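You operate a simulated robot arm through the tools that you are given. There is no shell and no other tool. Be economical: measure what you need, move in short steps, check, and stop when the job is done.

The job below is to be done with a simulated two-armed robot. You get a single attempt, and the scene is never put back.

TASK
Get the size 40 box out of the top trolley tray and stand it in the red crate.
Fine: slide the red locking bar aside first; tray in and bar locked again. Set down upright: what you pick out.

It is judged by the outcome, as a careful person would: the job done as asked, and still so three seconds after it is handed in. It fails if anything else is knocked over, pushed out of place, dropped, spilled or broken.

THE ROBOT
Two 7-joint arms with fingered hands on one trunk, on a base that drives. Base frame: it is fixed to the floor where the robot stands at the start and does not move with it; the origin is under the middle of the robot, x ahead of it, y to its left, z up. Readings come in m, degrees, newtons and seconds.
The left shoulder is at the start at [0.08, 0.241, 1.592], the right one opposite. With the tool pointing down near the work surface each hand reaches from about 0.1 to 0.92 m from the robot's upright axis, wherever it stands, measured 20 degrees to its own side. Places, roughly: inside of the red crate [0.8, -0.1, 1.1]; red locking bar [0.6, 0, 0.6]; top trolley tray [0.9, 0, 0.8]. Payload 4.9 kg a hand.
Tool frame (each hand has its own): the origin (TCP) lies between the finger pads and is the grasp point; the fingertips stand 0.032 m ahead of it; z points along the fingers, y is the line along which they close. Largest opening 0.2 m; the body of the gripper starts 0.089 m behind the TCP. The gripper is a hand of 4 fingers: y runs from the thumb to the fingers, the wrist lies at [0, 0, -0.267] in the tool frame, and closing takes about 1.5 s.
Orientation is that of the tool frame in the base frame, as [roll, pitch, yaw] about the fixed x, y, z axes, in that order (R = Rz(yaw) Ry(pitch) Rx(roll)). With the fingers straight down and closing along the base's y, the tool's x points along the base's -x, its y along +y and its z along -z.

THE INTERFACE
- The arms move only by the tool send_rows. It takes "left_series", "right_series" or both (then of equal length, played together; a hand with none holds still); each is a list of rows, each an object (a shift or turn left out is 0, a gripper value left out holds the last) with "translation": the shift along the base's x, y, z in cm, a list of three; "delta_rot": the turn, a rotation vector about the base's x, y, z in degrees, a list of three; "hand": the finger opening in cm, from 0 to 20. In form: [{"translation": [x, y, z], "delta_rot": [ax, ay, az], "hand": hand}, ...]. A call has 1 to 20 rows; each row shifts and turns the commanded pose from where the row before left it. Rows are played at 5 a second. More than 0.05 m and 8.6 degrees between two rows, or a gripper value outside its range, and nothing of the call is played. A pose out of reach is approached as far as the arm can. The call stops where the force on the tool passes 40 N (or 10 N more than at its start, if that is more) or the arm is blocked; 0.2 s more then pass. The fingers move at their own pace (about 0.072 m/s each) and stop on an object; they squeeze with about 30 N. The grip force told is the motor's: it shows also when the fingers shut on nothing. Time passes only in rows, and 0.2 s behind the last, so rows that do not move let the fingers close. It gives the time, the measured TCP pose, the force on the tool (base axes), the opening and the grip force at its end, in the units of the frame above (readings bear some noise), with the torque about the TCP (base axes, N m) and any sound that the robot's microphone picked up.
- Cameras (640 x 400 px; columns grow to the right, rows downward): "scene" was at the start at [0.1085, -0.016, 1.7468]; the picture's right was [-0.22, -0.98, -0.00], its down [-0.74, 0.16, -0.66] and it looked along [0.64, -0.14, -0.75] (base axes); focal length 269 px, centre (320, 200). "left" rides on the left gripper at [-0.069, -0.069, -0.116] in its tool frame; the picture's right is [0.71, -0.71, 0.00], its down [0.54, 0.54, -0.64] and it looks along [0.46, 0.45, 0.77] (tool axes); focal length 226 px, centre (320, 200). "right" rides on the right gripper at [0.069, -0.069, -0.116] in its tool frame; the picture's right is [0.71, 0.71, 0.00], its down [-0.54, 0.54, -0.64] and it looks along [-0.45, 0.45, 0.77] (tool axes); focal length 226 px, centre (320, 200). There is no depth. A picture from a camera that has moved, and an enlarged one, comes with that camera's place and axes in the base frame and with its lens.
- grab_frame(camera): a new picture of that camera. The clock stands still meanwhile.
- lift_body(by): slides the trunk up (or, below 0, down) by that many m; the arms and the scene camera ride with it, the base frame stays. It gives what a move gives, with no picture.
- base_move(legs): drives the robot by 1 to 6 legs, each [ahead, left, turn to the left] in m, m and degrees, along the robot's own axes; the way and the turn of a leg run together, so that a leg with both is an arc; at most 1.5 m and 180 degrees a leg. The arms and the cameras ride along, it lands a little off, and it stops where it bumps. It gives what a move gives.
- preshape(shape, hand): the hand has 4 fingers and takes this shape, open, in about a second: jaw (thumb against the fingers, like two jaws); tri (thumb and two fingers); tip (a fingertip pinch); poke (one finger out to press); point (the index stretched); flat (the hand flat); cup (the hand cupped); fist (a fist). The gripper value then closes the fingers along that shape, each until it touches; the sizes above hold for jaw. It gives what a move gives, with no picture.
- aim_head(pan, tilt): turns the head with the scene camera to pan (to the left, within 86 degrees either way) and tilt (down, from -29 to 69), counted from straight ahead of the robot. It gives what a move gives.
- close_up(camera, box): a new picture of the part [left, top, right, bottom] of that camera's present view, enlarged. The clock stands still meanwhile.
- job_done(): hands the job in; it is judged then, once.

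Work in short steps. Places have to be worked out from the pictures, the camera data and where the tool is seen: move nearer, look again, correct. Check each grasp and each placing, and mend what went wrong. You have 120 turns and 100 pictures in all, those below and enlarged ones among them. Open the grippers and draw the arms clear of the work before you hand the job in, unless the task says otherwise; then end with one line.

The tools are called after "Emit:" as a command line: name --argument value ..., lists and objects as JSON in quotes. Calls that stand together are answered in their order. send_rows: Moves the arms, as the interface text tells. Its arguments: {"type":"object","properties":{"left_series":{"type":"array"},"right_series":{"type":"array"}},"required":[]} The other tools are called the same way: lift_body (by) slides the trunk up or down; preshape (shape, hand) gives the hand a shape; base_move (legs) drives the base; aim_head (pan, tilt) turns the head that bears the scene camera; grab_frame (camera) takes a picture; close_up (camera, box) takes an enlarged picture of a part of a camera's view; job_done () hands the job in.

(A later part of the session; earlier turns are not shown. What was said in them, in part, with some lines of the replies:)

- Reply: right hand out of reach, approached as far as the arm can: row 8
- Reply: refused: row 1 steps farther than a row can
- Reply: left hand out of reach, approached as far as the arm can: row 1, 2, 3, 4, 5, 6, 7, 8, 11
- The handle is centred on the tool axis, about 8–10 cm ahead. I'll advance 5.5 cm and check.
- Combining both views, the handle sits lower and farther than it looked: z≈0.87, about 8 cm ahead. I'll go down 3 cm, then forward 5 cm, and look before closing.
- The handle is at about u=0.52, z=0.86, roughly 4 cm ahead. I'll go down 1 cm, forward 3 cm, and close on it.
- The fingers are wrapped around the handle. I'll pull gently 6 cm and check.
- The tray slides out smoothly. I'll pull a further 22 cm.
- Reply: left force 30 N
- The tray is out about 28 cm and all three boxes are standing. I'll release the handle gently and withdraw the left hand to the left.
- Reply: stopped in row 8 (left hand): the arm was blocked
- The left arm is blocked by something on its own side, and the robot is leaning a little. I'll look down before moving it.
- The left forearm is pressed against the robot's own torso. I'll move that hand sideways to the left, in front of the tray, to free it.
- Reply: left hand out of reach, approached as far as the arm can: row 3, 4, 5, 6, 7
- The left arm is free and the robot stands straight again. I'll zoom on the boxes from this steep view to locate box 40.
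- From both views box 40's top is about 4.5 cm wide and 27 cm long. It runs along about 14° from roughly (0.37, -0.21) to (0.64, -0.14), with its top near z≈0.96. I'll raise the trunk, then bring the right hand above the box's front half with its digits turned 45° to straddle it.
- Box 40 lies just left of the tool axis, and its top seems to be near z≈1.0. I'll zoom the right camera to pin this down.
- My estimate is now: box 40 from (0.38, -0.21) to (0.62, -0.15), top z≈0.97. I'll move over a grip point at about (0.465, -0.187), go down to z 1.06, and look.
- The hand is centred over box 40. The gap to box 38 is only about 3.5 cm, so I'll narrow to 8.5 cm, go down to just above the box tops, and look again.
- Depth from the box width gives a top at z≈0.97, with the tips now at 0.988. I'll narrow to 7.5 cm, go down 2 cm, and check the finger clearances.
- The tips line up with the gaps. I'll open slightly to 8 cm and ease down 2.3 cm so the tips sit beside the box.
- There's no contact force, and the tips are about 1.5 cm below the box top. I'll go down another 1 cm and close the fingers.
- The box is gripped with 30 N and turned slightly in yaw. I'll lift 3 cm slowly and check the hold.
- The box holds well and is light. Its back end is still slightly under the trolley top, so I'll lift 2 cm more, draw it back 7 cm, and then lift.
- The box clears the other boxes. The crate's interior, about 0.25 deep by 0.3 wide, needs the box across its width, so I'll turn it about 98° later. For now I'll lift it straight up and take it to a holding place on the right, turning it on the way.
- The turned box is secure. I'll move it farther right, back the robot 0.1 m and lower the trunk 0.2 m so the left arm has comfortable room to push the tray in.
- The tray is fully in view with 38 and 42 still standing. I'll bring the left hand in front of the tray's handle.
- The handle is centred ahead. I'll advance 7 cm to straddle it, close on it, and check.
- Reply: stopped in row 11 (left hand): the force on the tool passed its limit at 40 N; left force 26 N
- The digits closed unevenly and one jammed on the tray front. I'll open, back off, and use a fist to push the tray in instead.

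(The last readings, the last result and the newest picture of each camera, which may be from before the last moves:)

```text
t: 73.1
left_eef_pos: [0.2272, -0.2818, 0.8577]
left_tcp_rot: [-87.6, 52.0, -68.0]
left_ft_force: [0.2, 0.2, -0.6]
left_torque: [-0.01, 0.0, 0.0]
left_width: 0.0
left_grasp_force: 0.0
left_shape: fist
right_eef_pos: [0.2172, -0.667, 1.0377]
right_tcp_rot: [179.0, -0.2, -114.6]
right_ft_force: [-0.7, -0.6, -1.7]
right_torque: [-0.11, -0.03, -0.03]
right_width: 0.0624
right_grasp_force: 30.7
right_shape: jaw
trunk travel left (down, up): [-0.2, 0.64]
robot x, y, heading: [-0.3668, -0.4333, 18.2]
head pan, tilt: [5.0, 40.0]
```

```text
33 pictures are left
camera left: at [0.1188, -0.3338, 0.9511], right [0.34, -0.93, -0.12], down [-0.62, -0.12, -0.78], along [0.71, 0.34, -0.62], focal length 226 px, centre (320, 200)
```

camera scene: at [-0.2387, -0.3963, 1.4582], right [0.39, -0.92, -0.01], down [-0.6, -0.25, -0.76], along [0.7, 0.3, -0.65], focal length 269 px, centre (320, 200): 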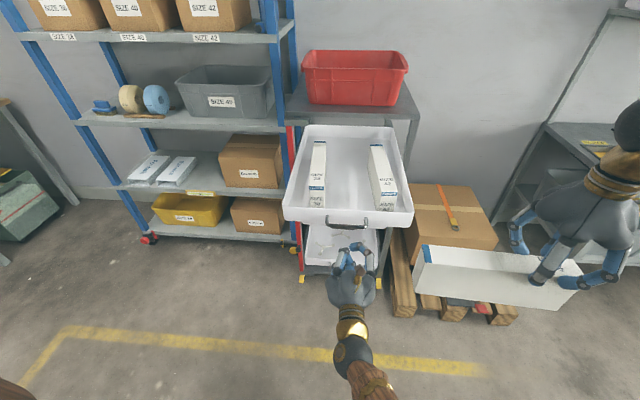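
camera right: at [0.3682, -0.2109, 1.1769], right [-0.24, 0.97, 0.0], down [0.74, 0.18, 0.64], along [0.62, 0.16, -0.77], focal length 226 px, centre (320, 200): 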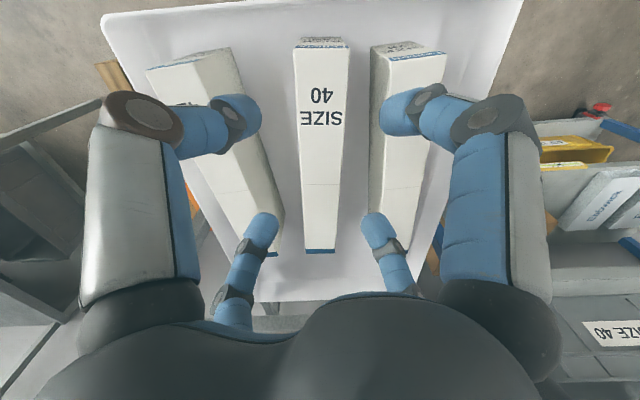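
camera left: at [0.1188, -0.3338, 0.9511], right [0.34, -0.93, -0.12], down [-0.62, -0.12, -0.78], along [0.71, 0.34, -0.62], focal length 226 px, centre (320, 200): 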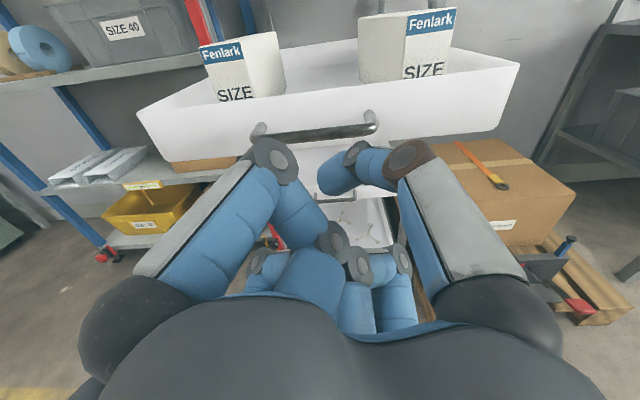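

The fist is formed. I'll advance slowly until it meets the handle and watch the force.

Emit:
send_rows --left_series '[{"translation": [2.3, 0.84, 0.2]}, {"translation": [1.9, 0.68, 0.2]}, {"translation": [1.4, 0.5, 0]}, {"translation": [1.4, 0.5, 0]}, {"translation": [1.4, 0.5, 0]}, {}]'

Emit:
grab_frame --camera "left"

```text
t: 74.5
left_eef_pos: [0.3003, -0.2532, 0.8688]
left_tcp_rot: [-86.7, 51.6, -67.8]
left_ft_force: [-0.5, 0.2, 0.2]
left_torque: [-0.02, 0.0, -0.01]
left_width: 0.0001
left_grasp_force: 0.2
left_shape: fist
right_eef_pos: [0.2059, -0.6623, 1.0474]
right_tcp_rot: [179.9, -0.1, -114.9]
right_ft_force: [0.1, 0.4, -1.8]
right_torque: [-0.14, -0.04, 0.01]
right_width: 0.0626
right_grasp_force: 30.0
right_shape: jaw
trunk travel left (down, up): [-0.2, 0.64]
robot x, y, heading: [-0.369, -0.4368, 18.2]
head pan, tilt: [5.0, 40.0]
```

```text
32 pictures are left
camera left: at [0.1906, -0.3038, 0.9604], right [0.34, -0.93, -0.12], down [-0.61, -0.12, -0.78], along [0.72, 0.33, -0.61], focal length 226 px, centre (320, 200)
```

left: 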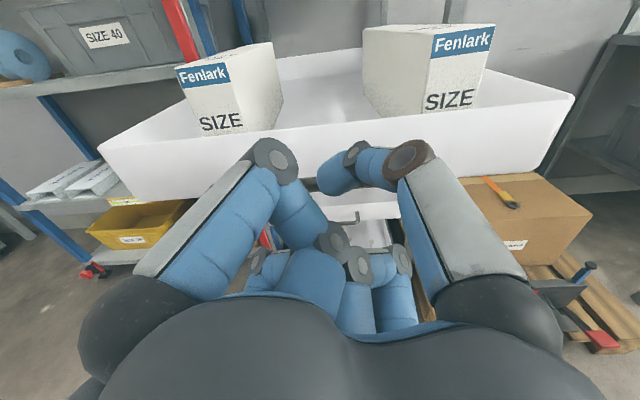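

Two knuckles now face the handle and panel symmetrically. I'll keep pushing in small steps.

Emit:
send_rows --left_series '[{"translation": [1.4, 0.5, 0]}, {"translation": [1.4, 0.5, 0]}, {"translation": [1.4, 0.5, 0]}, {"translation": [1.4, 0.5, 0]}, {"translation": [1.4, 0.5, 0]}, {"translation": [1.4, 0.5, 0]}, {}]'

Emit:
grab_frame --camera "scene"

```text
t: 76.1
left_eef_pos: [0.3831, -0.2247, 0.8683]
left_tcp_rot: [-86.7, 51.7, -67.8]
left_ft_force: [-0.8, -0.4, 0.0]
left_torque: [-0.03, -0.01, 0.01]
left_width: 0.0
left_grasp_force: 0.2
left_shape: fist
right_eef_pos: [0.2063, -0.6625, 1.0461]
right_tcp_rot: [179.8, -0.1, -115.0]
right_ft_force: [0.2, -0.4, -1.5]
right_torque: [-0.1, -0.06, -0.03]
right_width: 0.0625
right_grasp_force: 29.6
right_shape: jaw
trunk travel left (down, up): [-0.2, 0.64]
robot x, y, heading: [-0.3645, -0.4379, 18.5]
head pan, tilt: [5.0, 40.0]
```

```text
31 pictures are left
camera scene: at [-0.2562, -0.3921, 1.4596], right [0.39, -0.92, 0.0], down [-0.59, -0.25, -0.77], along [0.7, 0.3, -0.64], focal length 269 px, centre (320, 200)
```

scene: 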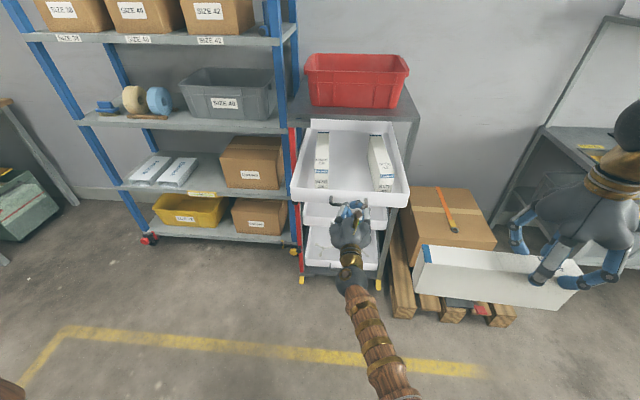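

The tray is sliding in with hardly any force. I'll continue pushing.

Emit:
send_rows --left_series '[{"translation": [1.4, 0.5, 0]}, {"translation": [1.4, 0.5, 0]}, {"translation": [1.4, 0.5, 0]}, {"translation": [1.4, 0.5, 0]}, {"translation": [1.4, 0.5, 0]}, {"translation": [1.4, 0.5, 0]}, {"translation": [1.4, 0.5, 0]}, {"translation": [1.4, 0.5, 0]}, {"translation": [1.4, 0.5, 0]}, {"translation": [1.4, 0.5, 0]}, {"translation": [1.4, 0.5, 0]}, {}]'

Emit:
grab_frame --camera "scene"

```text
t: 78.7
left_eef_pos: [0.5371, -0.1686, 0.8677]
left_tcp_rot: [-86.7, 51.7, -67.8]
left_ft_force: [0.6, -0.6, -0.1]
left_torque: [-0.03, -0.05, 0.0]
left_width: 0.0001
left_grasp_force: 0.1
left_shape: fist
right_eef_pos: [0.2058, -0.6633, 1.0471]
right_tcp_rot: [179.8, -0.1, -114.8]
right_ft_force: [0.0, 0.4, -1.3]
right_torque: [-0.12, -0.04, 0.0]
right_width: 0.0626
right_grasp_force: 30.0
right_shape: jaw
trunk travel left (down, up): [-0.2, 0.64]
robot x, y, heading: [-0.3626, -0.4358, 18.3]
head pan, tilt: [5.0, 40.0]
```

```text
30 pictures are left
camera scene: at [-0.2561, -0.3921, 1.4596], right [0.39, -0.92, 0.0], down [-0.59, -0.25, -0.77], along [0.7, 0.3, -0.64], focal length 269 px, centre (320, 200)
```

scene: 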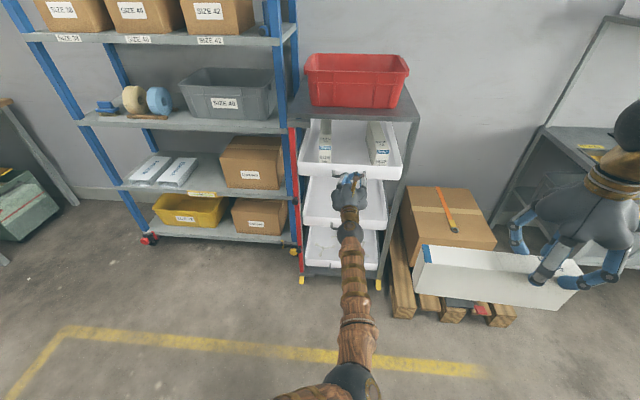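

The tray needs several centimetres more. I'll keep pushing until it meets its stop.

Emit:
send_rows --left_series '[{"translation": [1.4, 0.5, 0]}, {"translation": [1.4, 0.5, 0]}, {"translation": [1.4, 0.5, 0]}, {"translation": [0.94, 0.34, 0]}, {"translation": [0.94, 0.34, 0]}, {"translation": [0.94, 0.34, 0]}, {}]'

Emit:
close_up --camera "scene" --box '[280, 100, 420, 290]'

```text
t: 80.1
left_eef_pos: [0.6008, -0.1536, 0.8779]
left_tcp_rot: [-85.7, 51.6, -67.6]
left_ft_force: [-26.9, -10.5, 15.7]
left_torque: [-0.06, 0.35, 0.16]
left_width: 0.0003
left_grasp_force: 0.1
left_shape: fist
right_eef_pos: [0.2009, -0.6658, 1.0477]
right_tcp_rot: [179.9, 0.0, -114.9]
right_ft_force: [0.3, 0.5, -1.3]
right_torque: [-0.15, -0.03, 0.02]
right_width: 0.0628
right_grasp_force: 29.9
right_shape: jaw
trunk travel left (down, up): [-0.2, 0.64]
robot x, y, heading: [-0.3668, -0.4355, 18.2]
head pan, tilt: [5.0, 40.0]
stopped in row 6 (left hand): the force on the tool passed its limit at 48 N (the readings are from after the stop); the commanded pose is now the measured one
```

```text
2.11 times, centred on (350, 195) of scene
camera zoom: at [-0.2623, -0.3935, 1.4602], right [0.39, -0.92, 0.0], down [-0.59, -0.25, -0.77], along [0.71, 0.3, -0.64], focal length 567 px, centre (257, 210)
```

zoom: 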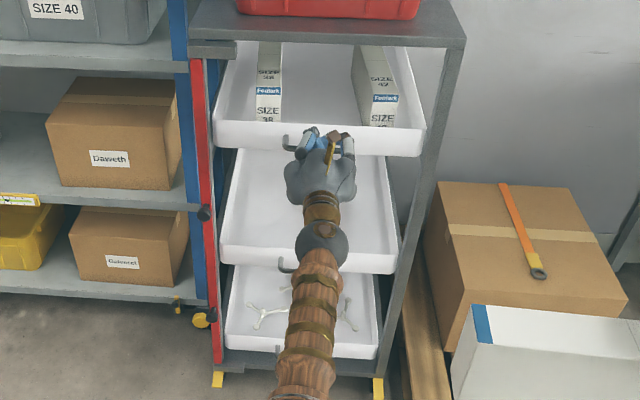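

The push met a firm stop. I'll withdraw the left hand, put it back in jaw shape, and check the tray's position.

Emit:
send_rows --left_series '[{"translation": [-2.8, -1, -0.5]}, {"translation": [-3.7, -1.3, 0]}, {"translation": [-3.7, -1.3, 0]}, {"translation": [-3.7, -1.3, 0]}, {"translation": [-3.2, 0, -3]}, {"translation": [-3.2, 1, -3]}, {"translation": [-1, 4, -2]}, {"translation": [-1, 4, -2]}, {"translation": [-1, 4, -2]}, {"translation": [-1, 4, -2]}]'

Emit:
preshape --hand "left" --shape "jaw"

Emit:
close_up --camera "scene" --box '[280, 100, 420, 290]'

```text
t: 82.3
left_eef_pos: [0.3616, -0.0243, 0.7262]
left_tcp_rot: [-86.4, 51.6, -67.9]
left_ft_force: [0.1, 0.0, -0.1]
left_torque: [0.0, -0.02, 0.03]
left_width: 0.0
left_grasp_force: 0.1
left_shape: fist
right_eef_pos: [0.2049, -0.6629, 1.0466]
right_tcp_rot: [179.9, -0.1, -114.9]
right_ft_force: [-0.2, 0.9, -0.6]
right_torque: [-0.18, -0.02, -0.01]
right_width: 0.0627
right_grasp_force: 30.3
right_shape: jaw
trunk travel left (down, up): [-0.2, 0.64]
robot x, y, heading: [-0.3666, -0.4379, 18.2]
head pan, tilt: [5.0, 40.0]
```

```text
t: 83.2
left_eef_pos: [0.3615, -0.0247, 0.7267]
left_tcp_rot: [-86.4, 51.7, -68.0]
left_ft_force: [-0.5, 0.0, 0.5]
left_torque: [0.0, 0.0, 0.04]
left_width: 0.1996
left_grasp_force: 0.0
left_shape: jaw
right_eef_pos: [0.204, -0.6641, 1.0475]
right_tcp_rot: [179.8, -0.1, -114.9]
right_ft_force: [0.0, 0.2, -1.2]
right_torque: [-0.11, -0.04, 0.0]
right_width: 0.0625
right_grasp_force: 30.2
right_shape: jaw
trunk travel left (down, up): [-0.2, 0.64]
robot x, y, heading: [-0.365, -0.4335, 17.9]
head pan, tilt: [5.0, 40.0]
```

```text
2.11 times, centred on (350, 195) of scene
camera zoom: at [-0.2565, -0.3921, 1.4596], right [0.39, -0.92, 0.0], down [-0.59, -0.25, -0.77], along [0.7, 0.3, -0.64], focal length 567 px, centre (257, 210)
```

zoom: 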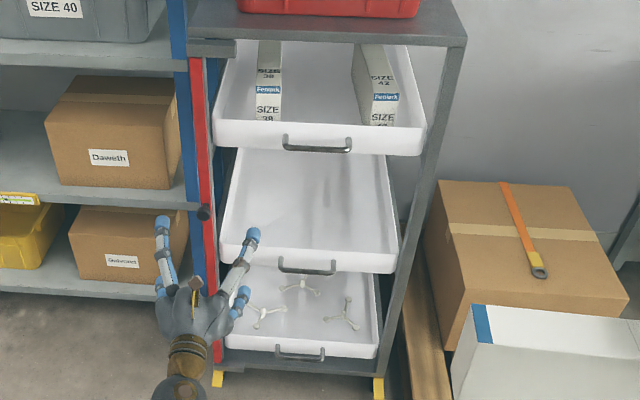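

The tray looks level with the other two, and the push ended at a stop. I'll narrow the hand, drive 8 cm closer, and look at the knob to lock the bar.

Emit:
send_rows --left_series '[{"hand": 10}, {}, {}, {"translation": [-0.8, 2.1, -1.9]}]'

Emit:
base_move --legs '[[0.08, 0, 0]]'

Emit:
grab_frame --camera "left"

```text
t: 84.2
left_eef_pos: [0.3528, -0.0016, 0.7065]
left_tcp_rot: [-86.5, 51.8, -67.8]
left_ft_force: [-0.2, 1.5, -1.0]
left_torque: [0.02, -0.05, -0.16]
left_width: 0.1
left_grasp_force: 0.1
left_shape: jaw
right_eef_pos: [0.2056, -0.6627, 1.0475]
right_tcp_rot: [179.9, -0.1, -115.0]
right_ft_force: [-0.3, -0.2, -1.6]
right_torque: [-0.12, -0.01, -0.03]
right_width: 0.0626
right_grasp_force: 30.0
right_shape: jaw
trunk travel left (down, up): [-0.2, 0.64]
robot x, y, heading: [-0.3688, -0.4354, 18.4]
head pan, tilt: [5.0, 40.0]
```

```text
t: 85.2
left_eef_pos: [0.4275, 0.0182, 0.7066]
left_tcp_rot: [-86.6, 51.7, -68.1]
left_ft_force: [-0.2, 0.2, 0.1]
left_torque: [0.01, -0.01, -0.02]
left_width: 0.1001
left_grasp_force: 0.1
left_shape: jaw
right_eef_pos: [0.281, -0.6394, 1.0461]
right_tcp_rot: [179.8, -0.1, -115.0]
right_ft_force: [-0.3, 0.1, -1.2]
right_torque: [-0.14, 0.03, 0.01]
right_width: 0.0622
right_grasp_force: 30.0
right_shape: jaw
trunk travel left (down, up): [-0.2, 0.64]
robot x, y, heading: [-0.2924, -0.4149, 17.9]
head pan, tilt: [5.0, 40.0]
```

```text
27 pictures are left
camera left: at [0.3198, -0.031, 0.7994], right [0.33, -0.94, -0.12], down [-0.61, -0.12, -0.78], along [0.72, 0.33, -0.61], focal length 226 px, centre (320, 200)
```

left: 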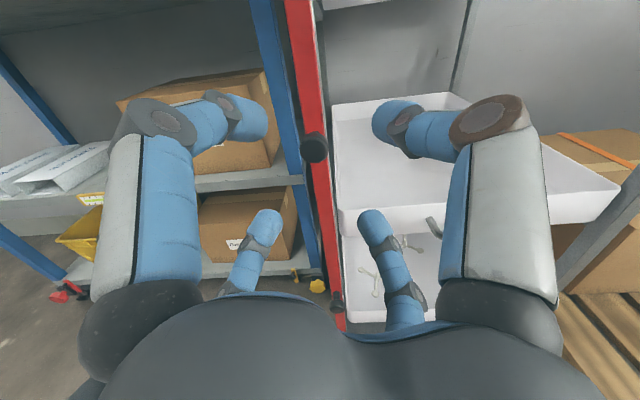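

The knob is nearly on axis, about 7.4 cm ahead. I'll advance 5.8 cm and grip it.

Emit:
send_rows --left_series '[{"translation": [2.6, 1.2, 0]}, {"translation": [2.7, 1.2, 0]}, {"hand": 1}, {}, {}, {}, {}, {}, {}, {}]'

Emit:
grab_frame --camera "left"

```text
t: 87.5
left_eef_pos: [0.4808, 0.0422, 0.7073]
left_tcp_rot: [-86.4, 51.7, -68.0]
left_ft_force: [0.5, -4.1, -1.9]
left_torque: [-0.07, 0.1, -0.12]
left_width: 0.0103
left_grasp_force: 0.1
left_shape: jaw
right_eef_pos: [0.2812, -0.6397, 1.0463]
right_tcp_rot: [179.8, -0.1, -114.9]
right_ft_force: [-0.3, 0.6, -2.1]
right_torque: [-0.13, -0.04, -0.04]
right_width: 0.0625
right_grasp_force: 30.5
right_shape: jaw
trunk travel left (down, up): [-0.2, 0.64]
robot x, y, heading: [-0.2893, -0.4157, 18.3]
head pan, tilt: [5.0, 40.0]
```

```text
26 pictures are left
camera left: at [0.3714, -0.0081, 0.7991], right [0.33, -0.94, -0.12], down [-0.61, -0.12, -0.78], along [0.72, 0.33, -0.61], focal length 226 px, centre (320, 200)
```

left: 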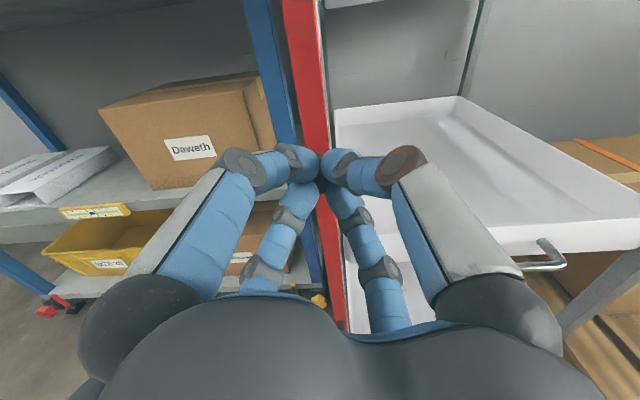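

The opening reached 1 cm without force, so the fingers may be loose around the stem. I'll squeeze fully and then slide right a little to test.

Emit:
send_rows --left_series '[{"hand": 0}, {}, {}, {"translation": [0.34, -0.94, 0]}, {"translation": [0.34, -0.94, 0]}, {}]'

Emit:
close_up --camera "scene" --box '[270, 110, 370, 230]'

```text
t: 88.8
left_eef_pos: [0.4879, 0.0254, 0.709]
left_tcp_rot: [-86.1, 51.7, -67.8]
left_ft_force: [-4.1, -1.1, 4.0]
left_torque: [0.09, -0.1, 0.07]
left_width: 0.0
left_grasp_force: 30.1
left_shape: jaw
right_eef_pos: [0.2793, -0.6397, 1.0468]
right_tcp_rot: [180.0, 0.0, -114.9]
right_ft_force: [0.3, 0.7, -1.4]
right_torque: [-0.11, 0.0, 0.02]
right_width: 0.0624
right_grasp_force: 29.8
right_shape: jaw
trunk travel left (down, up): [-0.2, 0.64]
robot x, y, heading: [-0.2916, -0.4094, 18.1]
head pan, tilt: [5.0, 40.0]
```

```text
3.33 times, centred on (320, 170) of scene
camera zoom: at [-0.1823, -0.3677, 1.4598], right [0.39, -0.92, 0.0], down [-0.59, -0.25, -0.77], along [0.7, 0.3, -0.64], focal length 897 px, centre (320, 300)
```

zoom: 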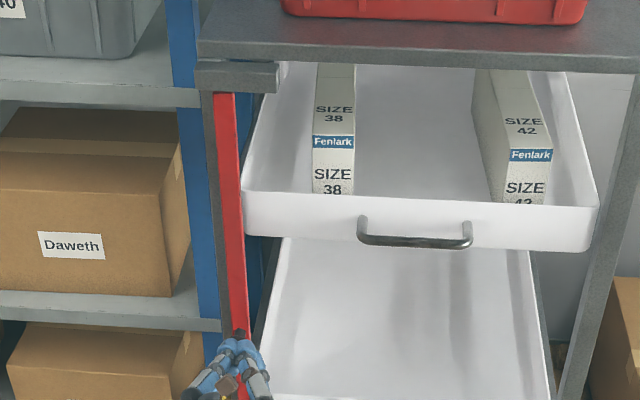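

The bar moved about 1 cm right, but the fingers closed to zero, so they may have slipped off. I'll look through the left camera.

Emit:
close_up --camera "left" --box '[240, 90, 420, 220]'

```text
3.08 times, centred on (330, 155) of left
camera zoom: at [0.3779, -0.026, 0.8003], right [0.33, -0.94, -0.12], down [-0.61, -0.12, -0.79], along [0.72, 0.33, -0.61], focal length 696 px, centre (289, 338)
```

zoom: 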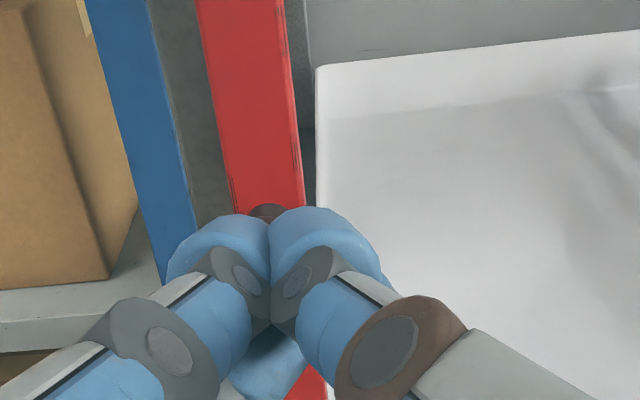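

The fingers squeezed off just in front of the knob. I'll open, shift 0.4 cm left, go 2 cm deeper, and grip again.

Emit:
send_rows --left_series '[{"hand": 9}, {}, {}, {}, {"translation": [-0.14, 0.4, 0]}, {"translation": [1.0, 0.36, 0]}, {"translation": [0.9, 0.32, 0]}, {"hand": 0.5}, {}, {}, {}, {}, {}, {}, {}]'

Emit:
close_up --camera "left" --box '[240, 90, 420, 220]'

```text
t: 92.0
left_eef_pos: [0.5045, 0.0346, 0.7068]
left_tcp_rot: [-86.5, 51.7, -68.2]
left_ft_force: [-6.4, -1.5, -11.0]
left_torque: [-0.19, 0.48, -0.02]
left_width: 0.0188
left_grasp_force: 30.4
left_shape: jaw
right_eef_pos: [0.2813, -0.64, 1.046]
right_tcp_rot: [179.8, -0.1, -114.9]
right_ft_force: [0.1, -0.5, -1.6]
right_torque: [-0.12, -0.04, -0.01]
right_width: 0.0625
right_grasp_force: 30.3
right_shape: jaw
trunk travel left (down, up): [-0.2, 0.64]
robot x, y, heading: [-0.2909, -0.4087, 18.3]
head pan, tilt: [5.0, 40.0]
```

```text
3.08 times, centred on (330, 155) of left
camera zoom: at [0.3963, -0.0155, 0.7983], right [0.33, -0.94, -0.12], down [-0.61, -0.12, -0.78], along [0.72, 0.33, -0.61], focal length 696 px, centre (289, 338)
```

zoom: 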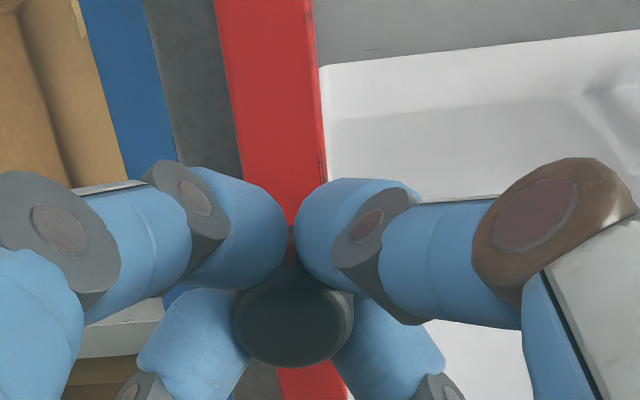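

Now the stem is properly gripped. I'll slide the bar right to its original place.

Emit:
send_rows --left_series '[{"translation": [0.34, -0.94, 0]}, {"translation": [0.34, -0.94, 0]}, {"translation": [0.34, -0.94, 0]}, {"translation": [0.1, -0.28, 0]}, {}]'

Emit:
close_up --camera "scene" --box '[270, 110, 370, 230]'

```text
t: 93.2
left_eef_pos: [0.5156, 0.0079, 0.7077]
left_tcp_rot: [-86.6, 51.5, -67.9]
left_ft_force: [-29.2, 2.2, -19.6]
left_torque: [-0.3, 0.86, 0.47]
left_width: 0.019
left_grasp_force: 30.3
left_shape: jaw
right_eef_pos: [0.2801, -0.6378, 1.0479]
right_tcp_rot: [179.8, -0.2, -114.9]
right_ft_force: [0.3, -0.2, -2.2]
right_torque: [-0.1, -0.03, 0.0]
right_width: 0.0624
right_grasp_force: 30.1
right_shape: jaw
trunk travel left (down, up): [-0.2, 0.64]
robot x, y, heading: [-0.2905, -0.4112, 18.0]
head pan, tilt: [5.0, 40.0]
```

```text
3.33 times, centred on (320, 170) of scene
camera zoom: at [-0.1818, -0.3662, 1.4595], right [0.39, -0.92, 0.0], down [-0.59, -0.25, -0.77], along [0.7, 0.3, -0.64], focal length 897 px, centre (320, 300)
```

zoom: 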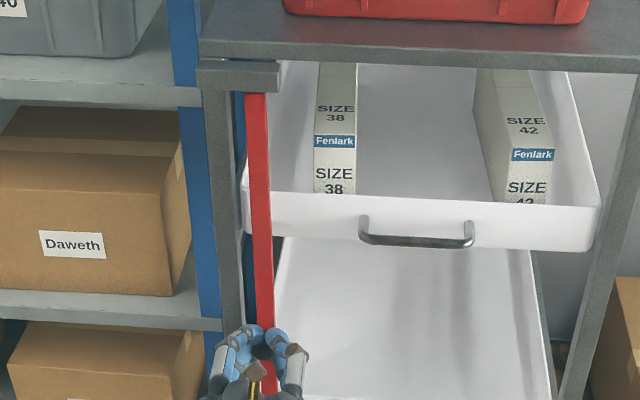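

The bar is again in front of the trays, within a few millimetres of its first place. I'll nudge it to the stop, easing off the forward pressure.

Emit:
send_rows --left_series '[{"translation": [-0.2, -0.3, 0.1]}, {"translation": [0, -0.3, 0.1]}, {}]'

Emit:
close_up --camera "scene" --box '[270, 110, 370, 230]'

```text
t: 94.0
left_eef_pos: [0.5146, 0.0044, 0.7087]
left_tcp_rot: [-86.5, 51.5, -67.7]
left_ft_force: [-1.8, 29.2, -17.9]
left_torque: [-0.27, 0.64, 0.78]
left_width: 0.0186
left_grasp_force: 29.7
left_shape: jaw
right_eef_pos: [0.2825, -0.6353, 1.0463]
right_tcp_rot: [179.8, -0.4, -114.9]
right_ft_force: [-0.4, -0.5, -1.9]
right_torque: [-0.12, -0.02, -0.04]
right_width: 0.0628
right_grasp_force: 30.4
right_shape: jaw
trunk travel left (down, up): [-0.2, 0.64]
robot x, y, heading: [-0.2899, -0.4115, 18.1]
head pan, tilt: [5.0, 40.0]
```

```text
3.33 times, centred on (320, 170) of scene
camera zoom: at [-0.1788, -0.3633, 1.4593], right [0.39, -0.92, 0.0], down [-0.59, -0.26, -0.76], along [0.7, 0.3, -0.65], focal length 897 px, centre (320, 300)
```

zoom: 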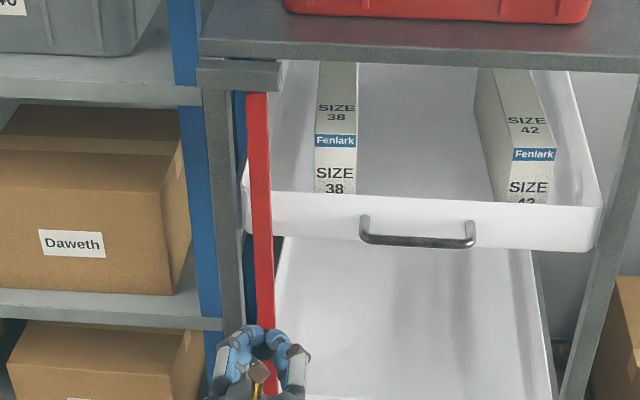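

The bar is against its right stop, so it's locked as at the start. I'll release the knob and withdraw the left hand.

Emit:
send_rows --left_series '[{"translation": [-0.1, 0.3, 0]}, {"hand": 9}, {}, {}, {"translation": [-2.8, -1, 0]}, {"translation": [-2.8, -1, 0]}, {"translation": [-2.8, -1, 0]}, {"translation": [-2.8, -1, 0]}, {"translation": [-4, 1, 1]}, {"translation": [-4, 1, 1]}, {"translation": [-4, 1, 1]}, {"translation": [-3, 2, 1]}, {"translation": [-3, 2, 1]}, {"translation": [-3, 2, 1]}]'

Emit:
lift_body --by 0.25

Emit:
grab_frame --camera "scene"

```text
t: 97.0
left_eef_pos: [0.1925, 0.0506, 0.7701]
left_tcp_rot: [-86.4, 51.7, -68.0]
left_ft_force: [0.4, 1.0, -0.1]
left_torque: [0.02, -0.02, -0.01]
left_width: 0.0898
left_grasp_force: 0.0
left_shape: jaw
right_eef_pos: [0.2796, -0.6397, 1.0477]
right_tcp_rot: [180.0, -0.1, -115.0]
right_ft_force: [-0.6, 1.3, -1.8]
right_torque: [-0.11, -0.05, -0.02]
right_width: 0.0624
right_grasp_force: 29.7
right_shape: jaw
trunk travel left (down, up): [-0.2, 0.64]
robot x, y, heading: [-0.2925, -0.4122, 18.0]
head pan, tilt: [5.0, 40.0]
```

```text
t: 99.6
left_eef_pos: [0.1927, 0.0506, 1.019]
left_tcp_rot: [-86.5, 51.7, -68.0]
left_ft_force: [0.0, 0.2, -0.3]
left_torque: [0.03, 0.03, -0.01]
left_width: 0.0896
left_grasp_force: 0.0
left_shape: jaw
right_eef_pos: [0.2798, -0.6389, 1.2961]
right_tcp_rot: [179.8, -0.1, -115.0]
right_ft_force: [0.2, -0.2, -1.8]
right_torque: [-0.1, -0.04, 0.0]
right_width: 0.0629
right_grasp_force: 30.1
right_shape: jaw
trunk travel left (down, up): [-0.45, 0.39]
robot x, y, heading: [-0.2925, -0.4136, 17.9]
head pan, tilt: [5.0, 40.0]
```

```text
20 pictures are left
camera scene: at [-0.1814, -0.3678, 1.7095], right [0.39, -0.92, 0.0], down [-0.59, -0.25, -0.77], along [0.7, 0.3, -0.64], focal length 269 px, centre (320, 200)
```

scene: 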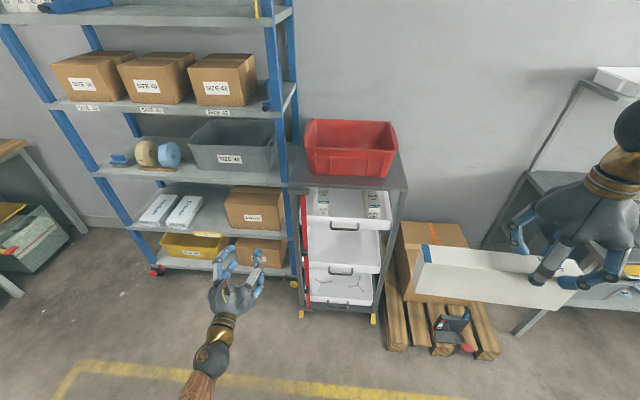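

The tray and bar are restored. I put the crate centre at about (0.80, -0.083) with its rim at z≈1.21, and the box centre about 7.6 cm from the TCP towards the left. I'll raise the box, tuck the left arm back and drive 0.3 m closer.

Emit:
lift_body --by 0.15

Emit:
send_rows --left_series '[{"translation": [-3, 2, 0]}, {"translation": [-3, 2, 0]}, {"translation": [-3, 2, 0]}, {"translation": [-3, 2, 0]}]' --right_series '[{"delta_rot": [0, 0, 2.5]}, {"delta_rot": [0, 0, 2.5]}, {}, {}]'

Emit:
base_move --legs '[[0.3, 0, 0]]'

Emit:
aim_head --pan 0 --tilt 45

Emit:
grab_frame --camera "scene"

```text
t: 101.4
left_eef_pos: [0.1928, 0.0503, 1.17]
left_tcp_rot: [-86.4, 51.7, -68.0]
left_ft_force: [-0.6, -0.4, 0.3]
left_torque: [0.02, 0.01, 0.01]
left_width: 0.09
left_grasp_force: 0.0
left_shape: jaw
right_eef_pos: [0.2787, -0.6384, 1.4459]
right_tcp_rot: [179.7, 0.0, -114.9]
right_ft_force: [-0.2, -0.3, -2.0]
right_torque: [-0.13, -0.05, -0.05]
right_width: 0.0625
right_grasp_force: 30.8
right_shape: jaw
trunk travel left (down, up): [-0.6, 0.24]
robot x, y, heading: [-0.2891, -0.4113, 18.0]
head pan, tilt: [5.0, 40.0]
```

```text
t: 102.4
left_eef_pos: [0.0744, 0.1279, 1.1707]
left_tcp_rot: [-86.3, 51.6, -68.1]
left_ft_force: [1.6, 0.5, 0.6]
left_torque: [-0.01, 0.01, -0.01]
left_width: 0.0899
left_grasp_force: 0.1
left_shape: jaw
right_eef_pos: [0.2791, -0.6397, 1.4471]
right_tcp_rot: [179.9, -0.1, -109.9]
right_ft_force: [0.0, -0.3, -2.4]
right_torque: [-0.11, -0.04, 0.03]
right_width: 0.0623
right_grasp_force: 30.2
right_shape: jaw
trunk travel left (down, up): [-0.6, 0.24]
robot x, y, heading: [-0.2909, -0.4099, 18.1]
head pan, tilt: [5.0, 40.0]
```

```text
t: 104.4
left_eef_pos: [0.3552, 0.2203, 1.1692]
left_tcp_rot: [-86.2, 51.6, -68.0]
left_ft_force: [0.2, -0.6, 0.0]
left_torque: [-0.01, 0.01, 0.02]
left_width: 0.0899
left_grasp_force: 0.1
left_shape: jaw
right_eef_pos: [0.5586, -0.5498, 1.4473]
right_tcp_rot: [179.8, 0.0, -110.0]
right_ft_force: [-0.7, 0.1, -1.4]
right_torque: [-0.08, -0.07, 0.0]
right_width: 0.0627
right_grasp_force: 30.4
right_shape: jaw
trunk travel left (down, up): [-0.6, 0.24]
robot x, y, heading: [-0.0079, -0.3167, 17.8]
head pan, tilt: [5.0, 40.0]
```

```text
t: 105.1
left_eef_pos: [0.3573, 0.2206, 1.1693]
left_tcp_rot: [-86.3, 51.6, -68.0]
left_ft_force: [0.1, -0.5, 0.1]
left_torque: [0.01, -0.01, 0.01]
left_width: 0.09
left_grasp_force: 0.1
left_shape: jaw
right_eef_pos: [0.5596, -0.549, 1.4465]
right_tcp_rot: [179.9, -0.1, -110.1]
right_ft_force: [-0.3, 1.0, -1.8]
right_torque: [-0.12, -0.04, -0.03]
right_width: 0.0626
right_grasp_force: 30.3
right_shape: jaw
trunk travel left (down, up): [-0.6, 0.24]
robot x, y, heading: [-0.007, -0.3143, 17.8]
head pan, tilt: [0.0, 45.0]
```

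```text
19 pictures are left
camera scene: at [0.099, -0.2843, 1.8524], right [0.31, -0.95, 0.0], down [-0.67, -0.22, -0.71], along [0.67, 0.22, -0.71], focal length 269 px, centre (320, 200)
```

scene: 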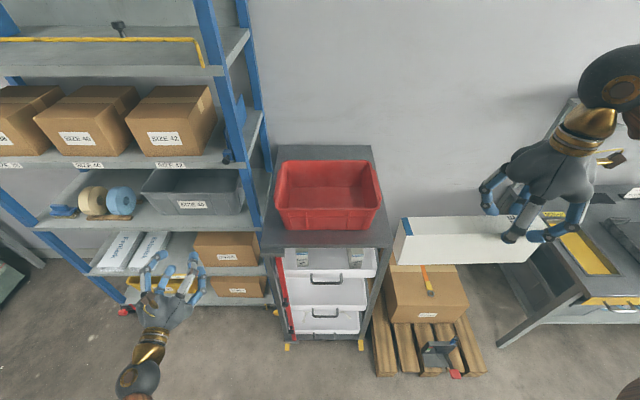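

The crate is centred near (0.80, -0.084). I'll enlarge the crate and the box to compare the box length with the crate's inside.

Emit:
close_up --camera "scene" --box '[260, 130, 560, 290]'

```text
2.13 times, centred on (410, 210) of scene
camera zoom: at [0.099, -0.2843, 1.8524], right [0.31, -0.95, 0.0], down [-0.67, -0.22, -0.71], along [0.67, 0.22, -0.71], focal length 574 px, centre (128, 179)
```

zoom: 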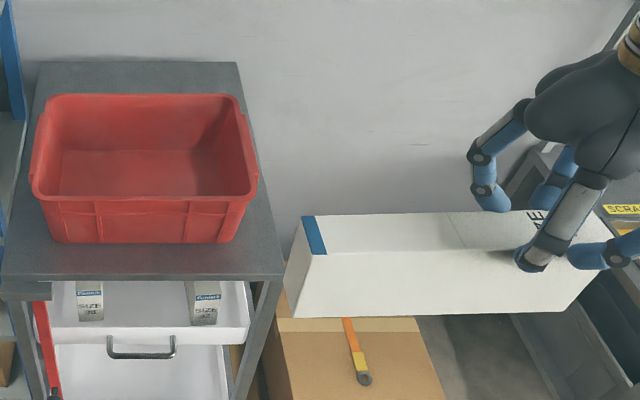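

The box is about 0.27–0.28 m long and the crate floor about 0.30 m wide, with the same orientation (~108°), so it fits across. I'll move it above the crate at the current height.

Emit:
send_rows --right_series '[{"translation": [2.69, 3.76, 0]}, {"translation": [2.69, 3.76, 0]}, {"translation": [2.69, 3.76, 0]}, {"translation": [2.69, 3.76, 0]}, {"translation": [2.69, 3.76, 0]}, {"translation": [2.69, 3.76, 0]}, {"translation": [2.69, 3.76, 0]}, {"translation": [2.69, 3.76, 0]}, {"translation": [2.69, 3.76, 0]}, {"translation": [2.69, 3.76, 0]}, {}]'

Emit:
close_up --camera "scene" --box '[240, 70, 460, 260]'

Emit:
grab_frame --camera "right"

```text
t: 107.5
left_eef_pos: [0.3575, 0.2189, 1.1685]
left_tcp_rot: [-86.5, 51.6, -68.1]
left_ft_force: [-0.1, 0.6, 0.2]
left_torque: [0.0, 0.02, -0.01]
left_width: 0.0898
left_grasp_force: 0.1
left_shape: jaw
right_eef_pos: [0.8312, -0.1733, 1.4492]
right_tcp_rot: [179.9, -0.1, -110.2]
right_ft_force: [0.3, -0.1, -2.1]
right_torque: [-0.11, -0.02, 0.03]
right_width: 0.062
right_grasp_force: 29.4
right_shape: jaw
trunk travel left (down, up): [-0.6, 0.24]
robot x, y, heading: [-0.0126, -0.3189, 18.0]
head pan, tilt: [0.0, 45.0]
```

```text
2.11 times, centred on (350, 165) of scene
camera zoom: at [0.1001, -0.2847, 1.8523], right [0.31, -0.95, 0.0], down [-0.67, -0.22, -0.71], along [0.67, 0.22, -0.71], focal length 567 px, centre (257, 274)
```

zoom: 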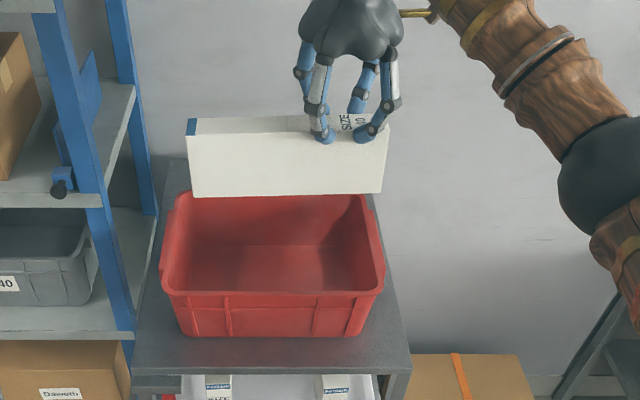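

```text
16 pictures are left
camera right: at [0.872, -0.2627, 1.5649], right [-0.91, -0.42, 0.0], down [-0.32, 0.69, 0.64], along [-0.27, 0.58, -0.77], focal length 226 px, centre (320, 200)
```

right: 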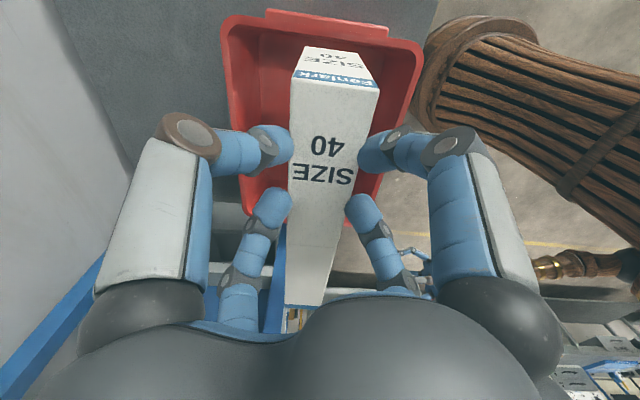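

The right camera confirms the crate position relative to the hand: it is centred in depth, and the box should go about 1.8 cm farther left. I'll correct that, lower until the bottom is about at rim level, and look.

Emit:
send_rows --right_series '[{"translation": [-0.56, 1.7, 0]}, {"translation": [0, 0, -3]}, {"translation": [0, 0, -3]}, {"translation": [0, 0, -3]}, {"translation": [0, 0, -2.5]}, {}]'

Emit:
close_up --camera "scene" --box '[240, 70, 460, 260]'

Emit:
grab_frame --camera "right"

```text
t: 108.9
left_eef_pos: [0.3591, 0.2203, 1.1684]
left_tcp_rot: [-86.4, 51.7, -68.1]
left_ft_force: [0.4, -0.3, -0.7]
left_torque: [0.01, 0.03, 0.04]
left_width: 0.0899
left_grasp_force: 0.1
left_shape: jaw
right_eef_pos: [0.8241, -0.1572, 1.3313]
right_tcp_rot: [179.9, -0.1, -110.1]
right_ft_force: [-0.8, -0.8, -1.4]
right_torque: [-0.09, -0.05, -0.01]
right_width: 0.0617
right_grasp_force: 30.3
right_shape: jaw
trunk travel left (down, up): [-0.6, 0.24]
robot x, y, heading: [-0.0066, -0.3215, 17.9]
head pan, tilt: [0.0, 45.0]
```

```text
2.11 times, centred on (350, 165) of scene
camera zoom: at [0.1004, -0.2847, 1.8523], right [0.31, -0.95, 0.0], down [-0.67, -0.22, -0.71], along [0.67, 0.22, -0.71], focal length 567 px, centre (257, 274)
```

zoom: 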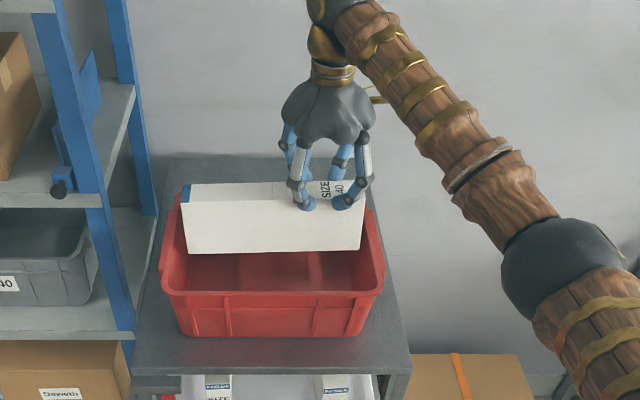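

```text
14 pictures are left
camera right: at [0.8653, -0.2458, 1.4464], right [-0.91, -0.42, 0.0], down [-0.32, 0.69, 0.64], along [-0.27, 0.58, -0.77], focal length 226 px, centre (320, 200)
```

right: 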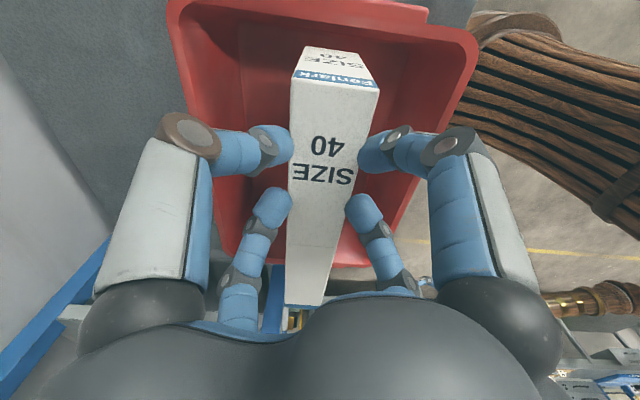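

The box is centred over the opening with about 1 cm spare at each end. I'll lower 10 cm into the crate in small steps and check.

Emit:
send_rows --right_series '[{"translation": [0.06, -0.2, -1.5]}, {"translation": [0, 0, -2]}, {"translation": [0, 0, -2]}, {"translation": [0, 0, -2]}, {"translation": [0, 0, -1.5]}, {"translation": [0, 0, -1]}, {}]'

Emit:
close_up --camera "scene" --box '[240, 70, 460, 260]'

```text
t: 110.5
left_eef_pos: [0.3585, 0.2218, 1.1687]
left_tcp_rot: [-86.4, 51.7, -68.1]
left_ft_force: [-0.5, -0.6, -0.8]
left_torque: [0.03, 0.01, 0.0]
left_width: 0.0897
left_grasp_force: 0.0
left_shape: jaw
right_eef_pos: [0.8275, -0.1545, 1.2313]
right_tcp_rot: [179.8, -0.2, -110.1]
right_ft_force: [0.1, 1.0, -1.7]
right_torque: [-0.12, -0.07, 0.02]
right_width: 0.0621
right_grasp_force: 30.1
right_shape: jaw
trunk travel left (down, up): [-0.6, 0.24]
robot x, y, heading: [-0.0057, -0.3223, 18.1]
head pan, tilt: [0.0, 45.0]
```

```text
2.11 times, centred on (350, 165) of scene
camera zoom: at [0.1003, -0.2835, 1.8523], right [0.31, -0.95, 0.0], down [-0.67, -0.22, -0.71], along [0.67, 0.22, -0.71], focal length 567 px, centre (257, 274)
```

zoom: 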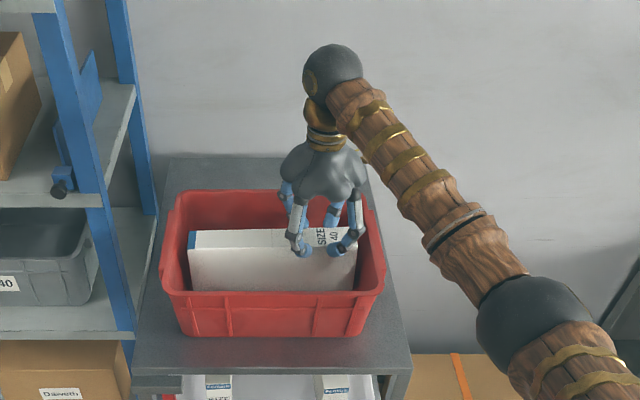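

The box is inside and touching nothing. I'll lower it in half-centimetre steps until it touches the floor.

Emit:
send_rows --right_series '[{"translation": [0, 0, -0.6]}, {"translation": [0, 0, -0.6]}, {"translation": [0, 0, -0.5]}, {"translation": [0, 0, -0.5]}, {}]'

```text
t: 111.7
left_eef_pos: [0.3552, 0.2204, 1.1698]
left_tcp_rot: [-86.3, 51.6, -68.1]
left_ft_force: [0.2, 0.0, 0.4]
left_torque: [0.0, 0.01, 0.0]
left_width: 0.0896
left_grasp_force: 0.0
left_shape: jaw
right_eef_pos: [0.8242, -0.1585, 1.213]
right_tcp_rot: [-179.9, 0.1, -110.1]
right_ft_force: [1.7, 0.3, 24.9]
right_torque: [0.05, -0.17, 0.05]
right_width: 0.0626
right_grasp_force: 29.7
right_shape: jaw
trunk travel left (down, up): [-0.6, 0.24]
robot x, y, heading: [-0.0091, -0.3153, 18.0]
head pan, tilt: [0.0, 45.0]
```

The force rose to 25 N at z 1.213, so the box is on the crate floor. I'll ease up 3 mm and check its seat before releasing.

Emit:
send_rows --right_series '[{"translation": [0, 0, 0.25]}, {}]'

Emit:
close_up --camera "scene" --box '[270, 120, 400, 250]'

Emit:
grab_frame --camera "right"

```text
t: 112.3
left_eef_pos: [0.3558, 0.2207, 1.1691]
left_tcp_rot: [-86.3, 51.8, -68.0]
left_ft_force: [0.4, -0.1, -0.2]
left_torque: [0.01, 0.0, 0.01]
left_width: 0.0897
left_grasp_force: 0.0
left_shape: jaw
right_eef_pos: [0.8247, -0.1577, 1.2134]
right_tcp_rot: [179.9, 0.0, -110.1]
right_ft_force: [4.5, 1.0, 20.7]
right_torque: [0.12, -0.28, 0.11]
right_width: 0.0624
right_grasp_force: 30.4
right_shape: jaw
trunk travel left (down, up): [-0.6, 0.24]
robot x, y, heading: [-0.0107, -0.3195, 17.9]
head pan, tilt: [0.0, 45.0]
```

```text
3.08 times, centred on (335, 185) of scene
camera zoom: at [0.0974, -0.2842, 1.8525], right [0.31, -0.95, 0.0], down [-0.67, -0.22, -0.71], along [0.67, 0.22, -0.71], focal length 828 px, centre (274, 246)
```

zoom: 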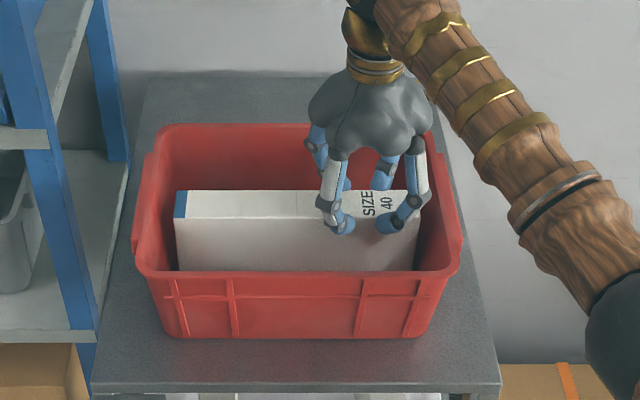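

```text
11 pictures are left
camera right: at [0.8646, -0.2469, 1.329], right [-0.91, -0.42, 0.0], down [-0.32, 0.69, 0.64], along [-0.27, 0.58, -0.77], focal length 226 px, centre (320, 200)
```

right: 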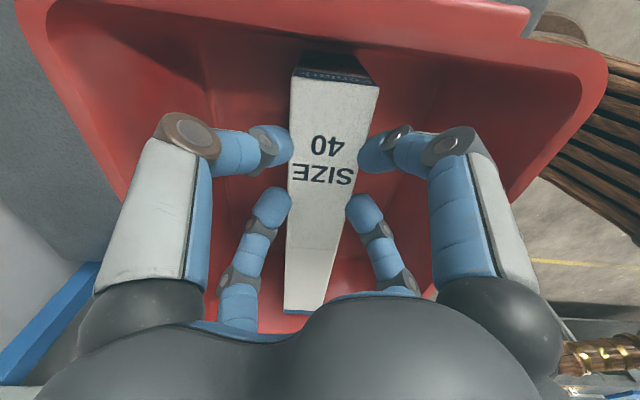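

The box sits level and upright with clear walls around it. I'll ease up a bit more and open the fingers slowly.

Emit:
send_rows --right_series '[{"translation": [0, 0, 0.3]}, {}, {"hand": 6.8}, {"hand": 7.5}, {"hand": 8.5}, {}, {}]'

Emit:
grab_frame --camera "right"

```text
t: 113.9
left_eef_pos: [0.3581, 0.2197, 1.1696]
left_tcp_rot: [-86.4, 51.7, -68.1]
left_ft_force: [0.8, -0.1, -0.2]
left_torque: [0.05, 0.0, -0.03]
left_width: 0.0896
left_grasp_force: 0.0
left_shape: jaw
right_eef_pos: [0.8254, -0.1568, 1.2151]
right_tcp_rot: [179.8, -0.1, -110.0]
right_ft_force: [-0.3, -0.4, -0.6]
right_torque: [-0.02, -0.01, 0.01]
right_width: 0.0847
right_grasp_force: 0.2
right_shape: jaw
trunk travel left (down, up): [-0.6, 0.24]
robot x, y, heading: [-0.0035, -0.3182, 18.1]
head pan, tilt: [0.0, 45.0]
```

```text
10 pictures are left
camera right: at [0.8665, -0.2465, 1.3305], right [-0.91, -0.42, 0.0], down [-0.32, 0.7, 0.64], along [-0.27, 0.58, -0.77], focal length 226 px, centre (320, 200)
```

right: 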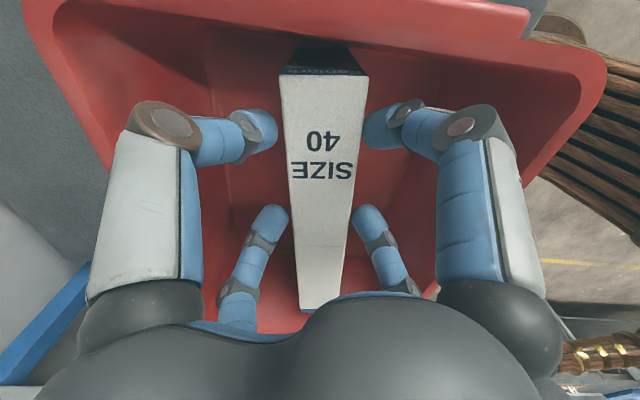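

The box stands free and settled, and the fingers are clear on both sides. I'll raise the hand straight up out of the crate, then draw it back.

Emit:
send_rows --right_series '[{"translation": [0, 0, 1]}, {"translation": [0, 0, 2]}, {"translation": [0, 0, 3]}, {"translation": [0, 0, 4]}, {"translation": [0, 0, 4]}, {"translation": [0, 0, 4]}, {"translation": [0, 0, 4]}, {"translation": [-2, -4, 1]}, {"translation": [-2, -4, 0]}, {"translation": [-2, -4, 0]}, {"translation": [-2, -4, 0]}, {"translation": [-3, -3, 0]}, {"translation": [-4, -2, 0]}, {"translation": [-4, -1, 0]}]'

Emit:
base_move --legs '[[-0.3, 0, 0]]'

Emit:
grab_frame --camera "scene"

Emit:
close_up --camera "scene" --box '[250, 80, 420, 290]'

```text
t: 116.9
left_eef_pos: [0.3571, 0.2204, 1.1687]
left_tcp_rot: [-86.4, 51.7, -68.0]
left_ft_force: [-0.7, -0.3, 0.2]
left_torque: [-0.04, 0.01, -0.03]
left_width: 0.0899
left_grasp_force: 0.1
left_shape: jaw
right_eef_pos: [0.6348, -0.3778, 1.4456]
right_tcp_rot: [179.9, 0.0, -110.0]
right_ft_force: [-0.1, 1.1, 0.1]
right_torque: [0.02, -0.03, 0.0]
right_width: 0.0848
right_grasp_force: 0.1
right_shape: jaw
trunk travel left (down, up): [-0.6, 0.24]
robot x, y, heading: [-0.0113, -0.3175, 18.0]
head pan, tilt: [0.0, 45.0]
```

```text
t: 118.9
left_eef_pos: [0.0767, 0.1287, 1.1678]
left_tcp_rot: [-86.5, 51.6, -68.3]
left_ft_force: [0.7, 0.3, 0.8]
left_torque: [-0.01, -0.01, 0.0]
left_width: 0.0896
left_grasp_force: 0.1
left_shape: jaw
right_eef_pos: [0.3558, -0.4696, 1.4433]
right_tcp_rot: [179.8, -0.2, -110.1]
right_ft_force: [-0.8, 1.0, -0.4]
right_torque: [0.01, 0.04, 0.03]
right_width: 0.0846
right_grasp_force: 0.1
right_shape: jaw
trunk travel left (down, up): [-0.6, 0.24]
robot x, y, heading: [-0.2917, -0.416, 18.1]
head pan, tilt: [0.0, 45.0]
```

```text
9 pictures are left
camera scene: at [-0.1804, -0.375, 1.8521], right [0.31, -0.95, 0.0], down [-0.67, -0.22, -0.71], along [0.67, 0.22, -0.71], focal length 269 px, centre (320, 200)
```

scene: 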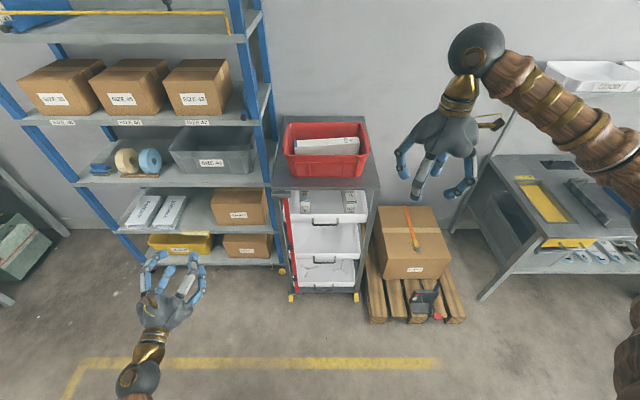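

```text
1.90 times, centred on (335, 185) of scene
camera zoom: at [-0.1804, -0.375, 1.8521], right [0.31, -0.95, 0.0], down [-0.67, -0.22, -0.71], along [0.67, 0.22, -0.71], focal length 513 px, centre (291, 229)
```

zoom: 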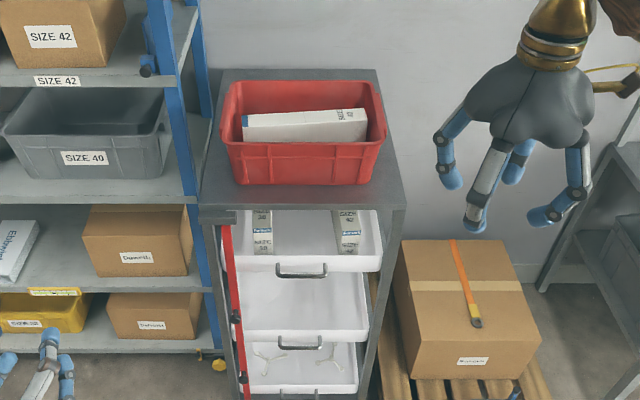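

The arms are clear. I'll zoom in to verify the box stands upright, and that the tray and bar are right.

Emit:
close_up --camera "scene" --box '[280, 110, 380, 185]'

Emit:
close_up --camera "scene" --box '[270, 170, 380, 305]'

```text
5.33 times, centred on (330, 148) of scene
camera zoom: at [-0.1804, -0.375, 1.8521], right [0.31, -0.95, 0.0], down [-0.67, -0.22, -0.71], along [0.67, 0.22, -0.71], focal length 1435 px, centre (267, 480)
```

zoom: 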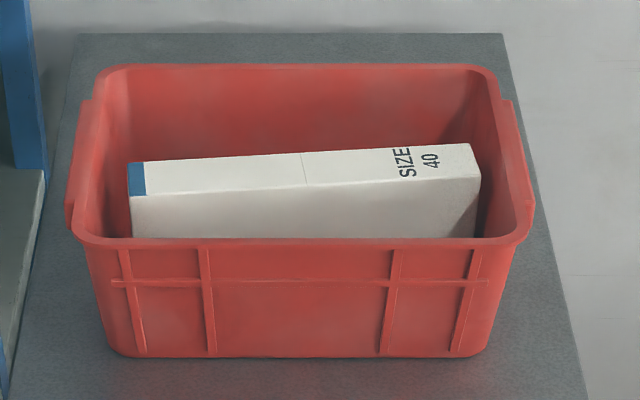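

```text
2.96 times, centred on (325, 238) of scene
camera zoom: at [-0.1804, -0.375, 1.8521], right [0.31, -0.95, 0.0], down [-0.67, -0.22, -0.71], along [0.67, 0.22, -0.71], focal length 797 px, centre (305, 89)
```

zoom: 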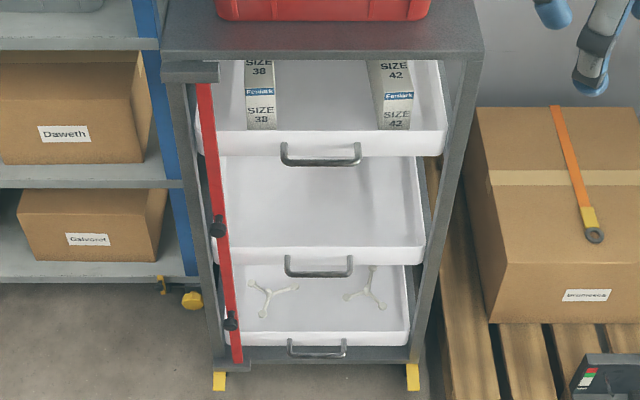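

The size 40 box is standing upright in the red crate. The top tray is pushed in level with the other two, the red bar is back at its locking stop, boxes 38 and 42 are undisturbed, and both arms are clear with the hands open. Handing in.

Emit:
job_done

```text
The job is handed in.
```

The size 40 box is standing upright in the red crate, the top tray is pushed back in, and the red bar is locked again; nothing else was knocked over or visibly moved.
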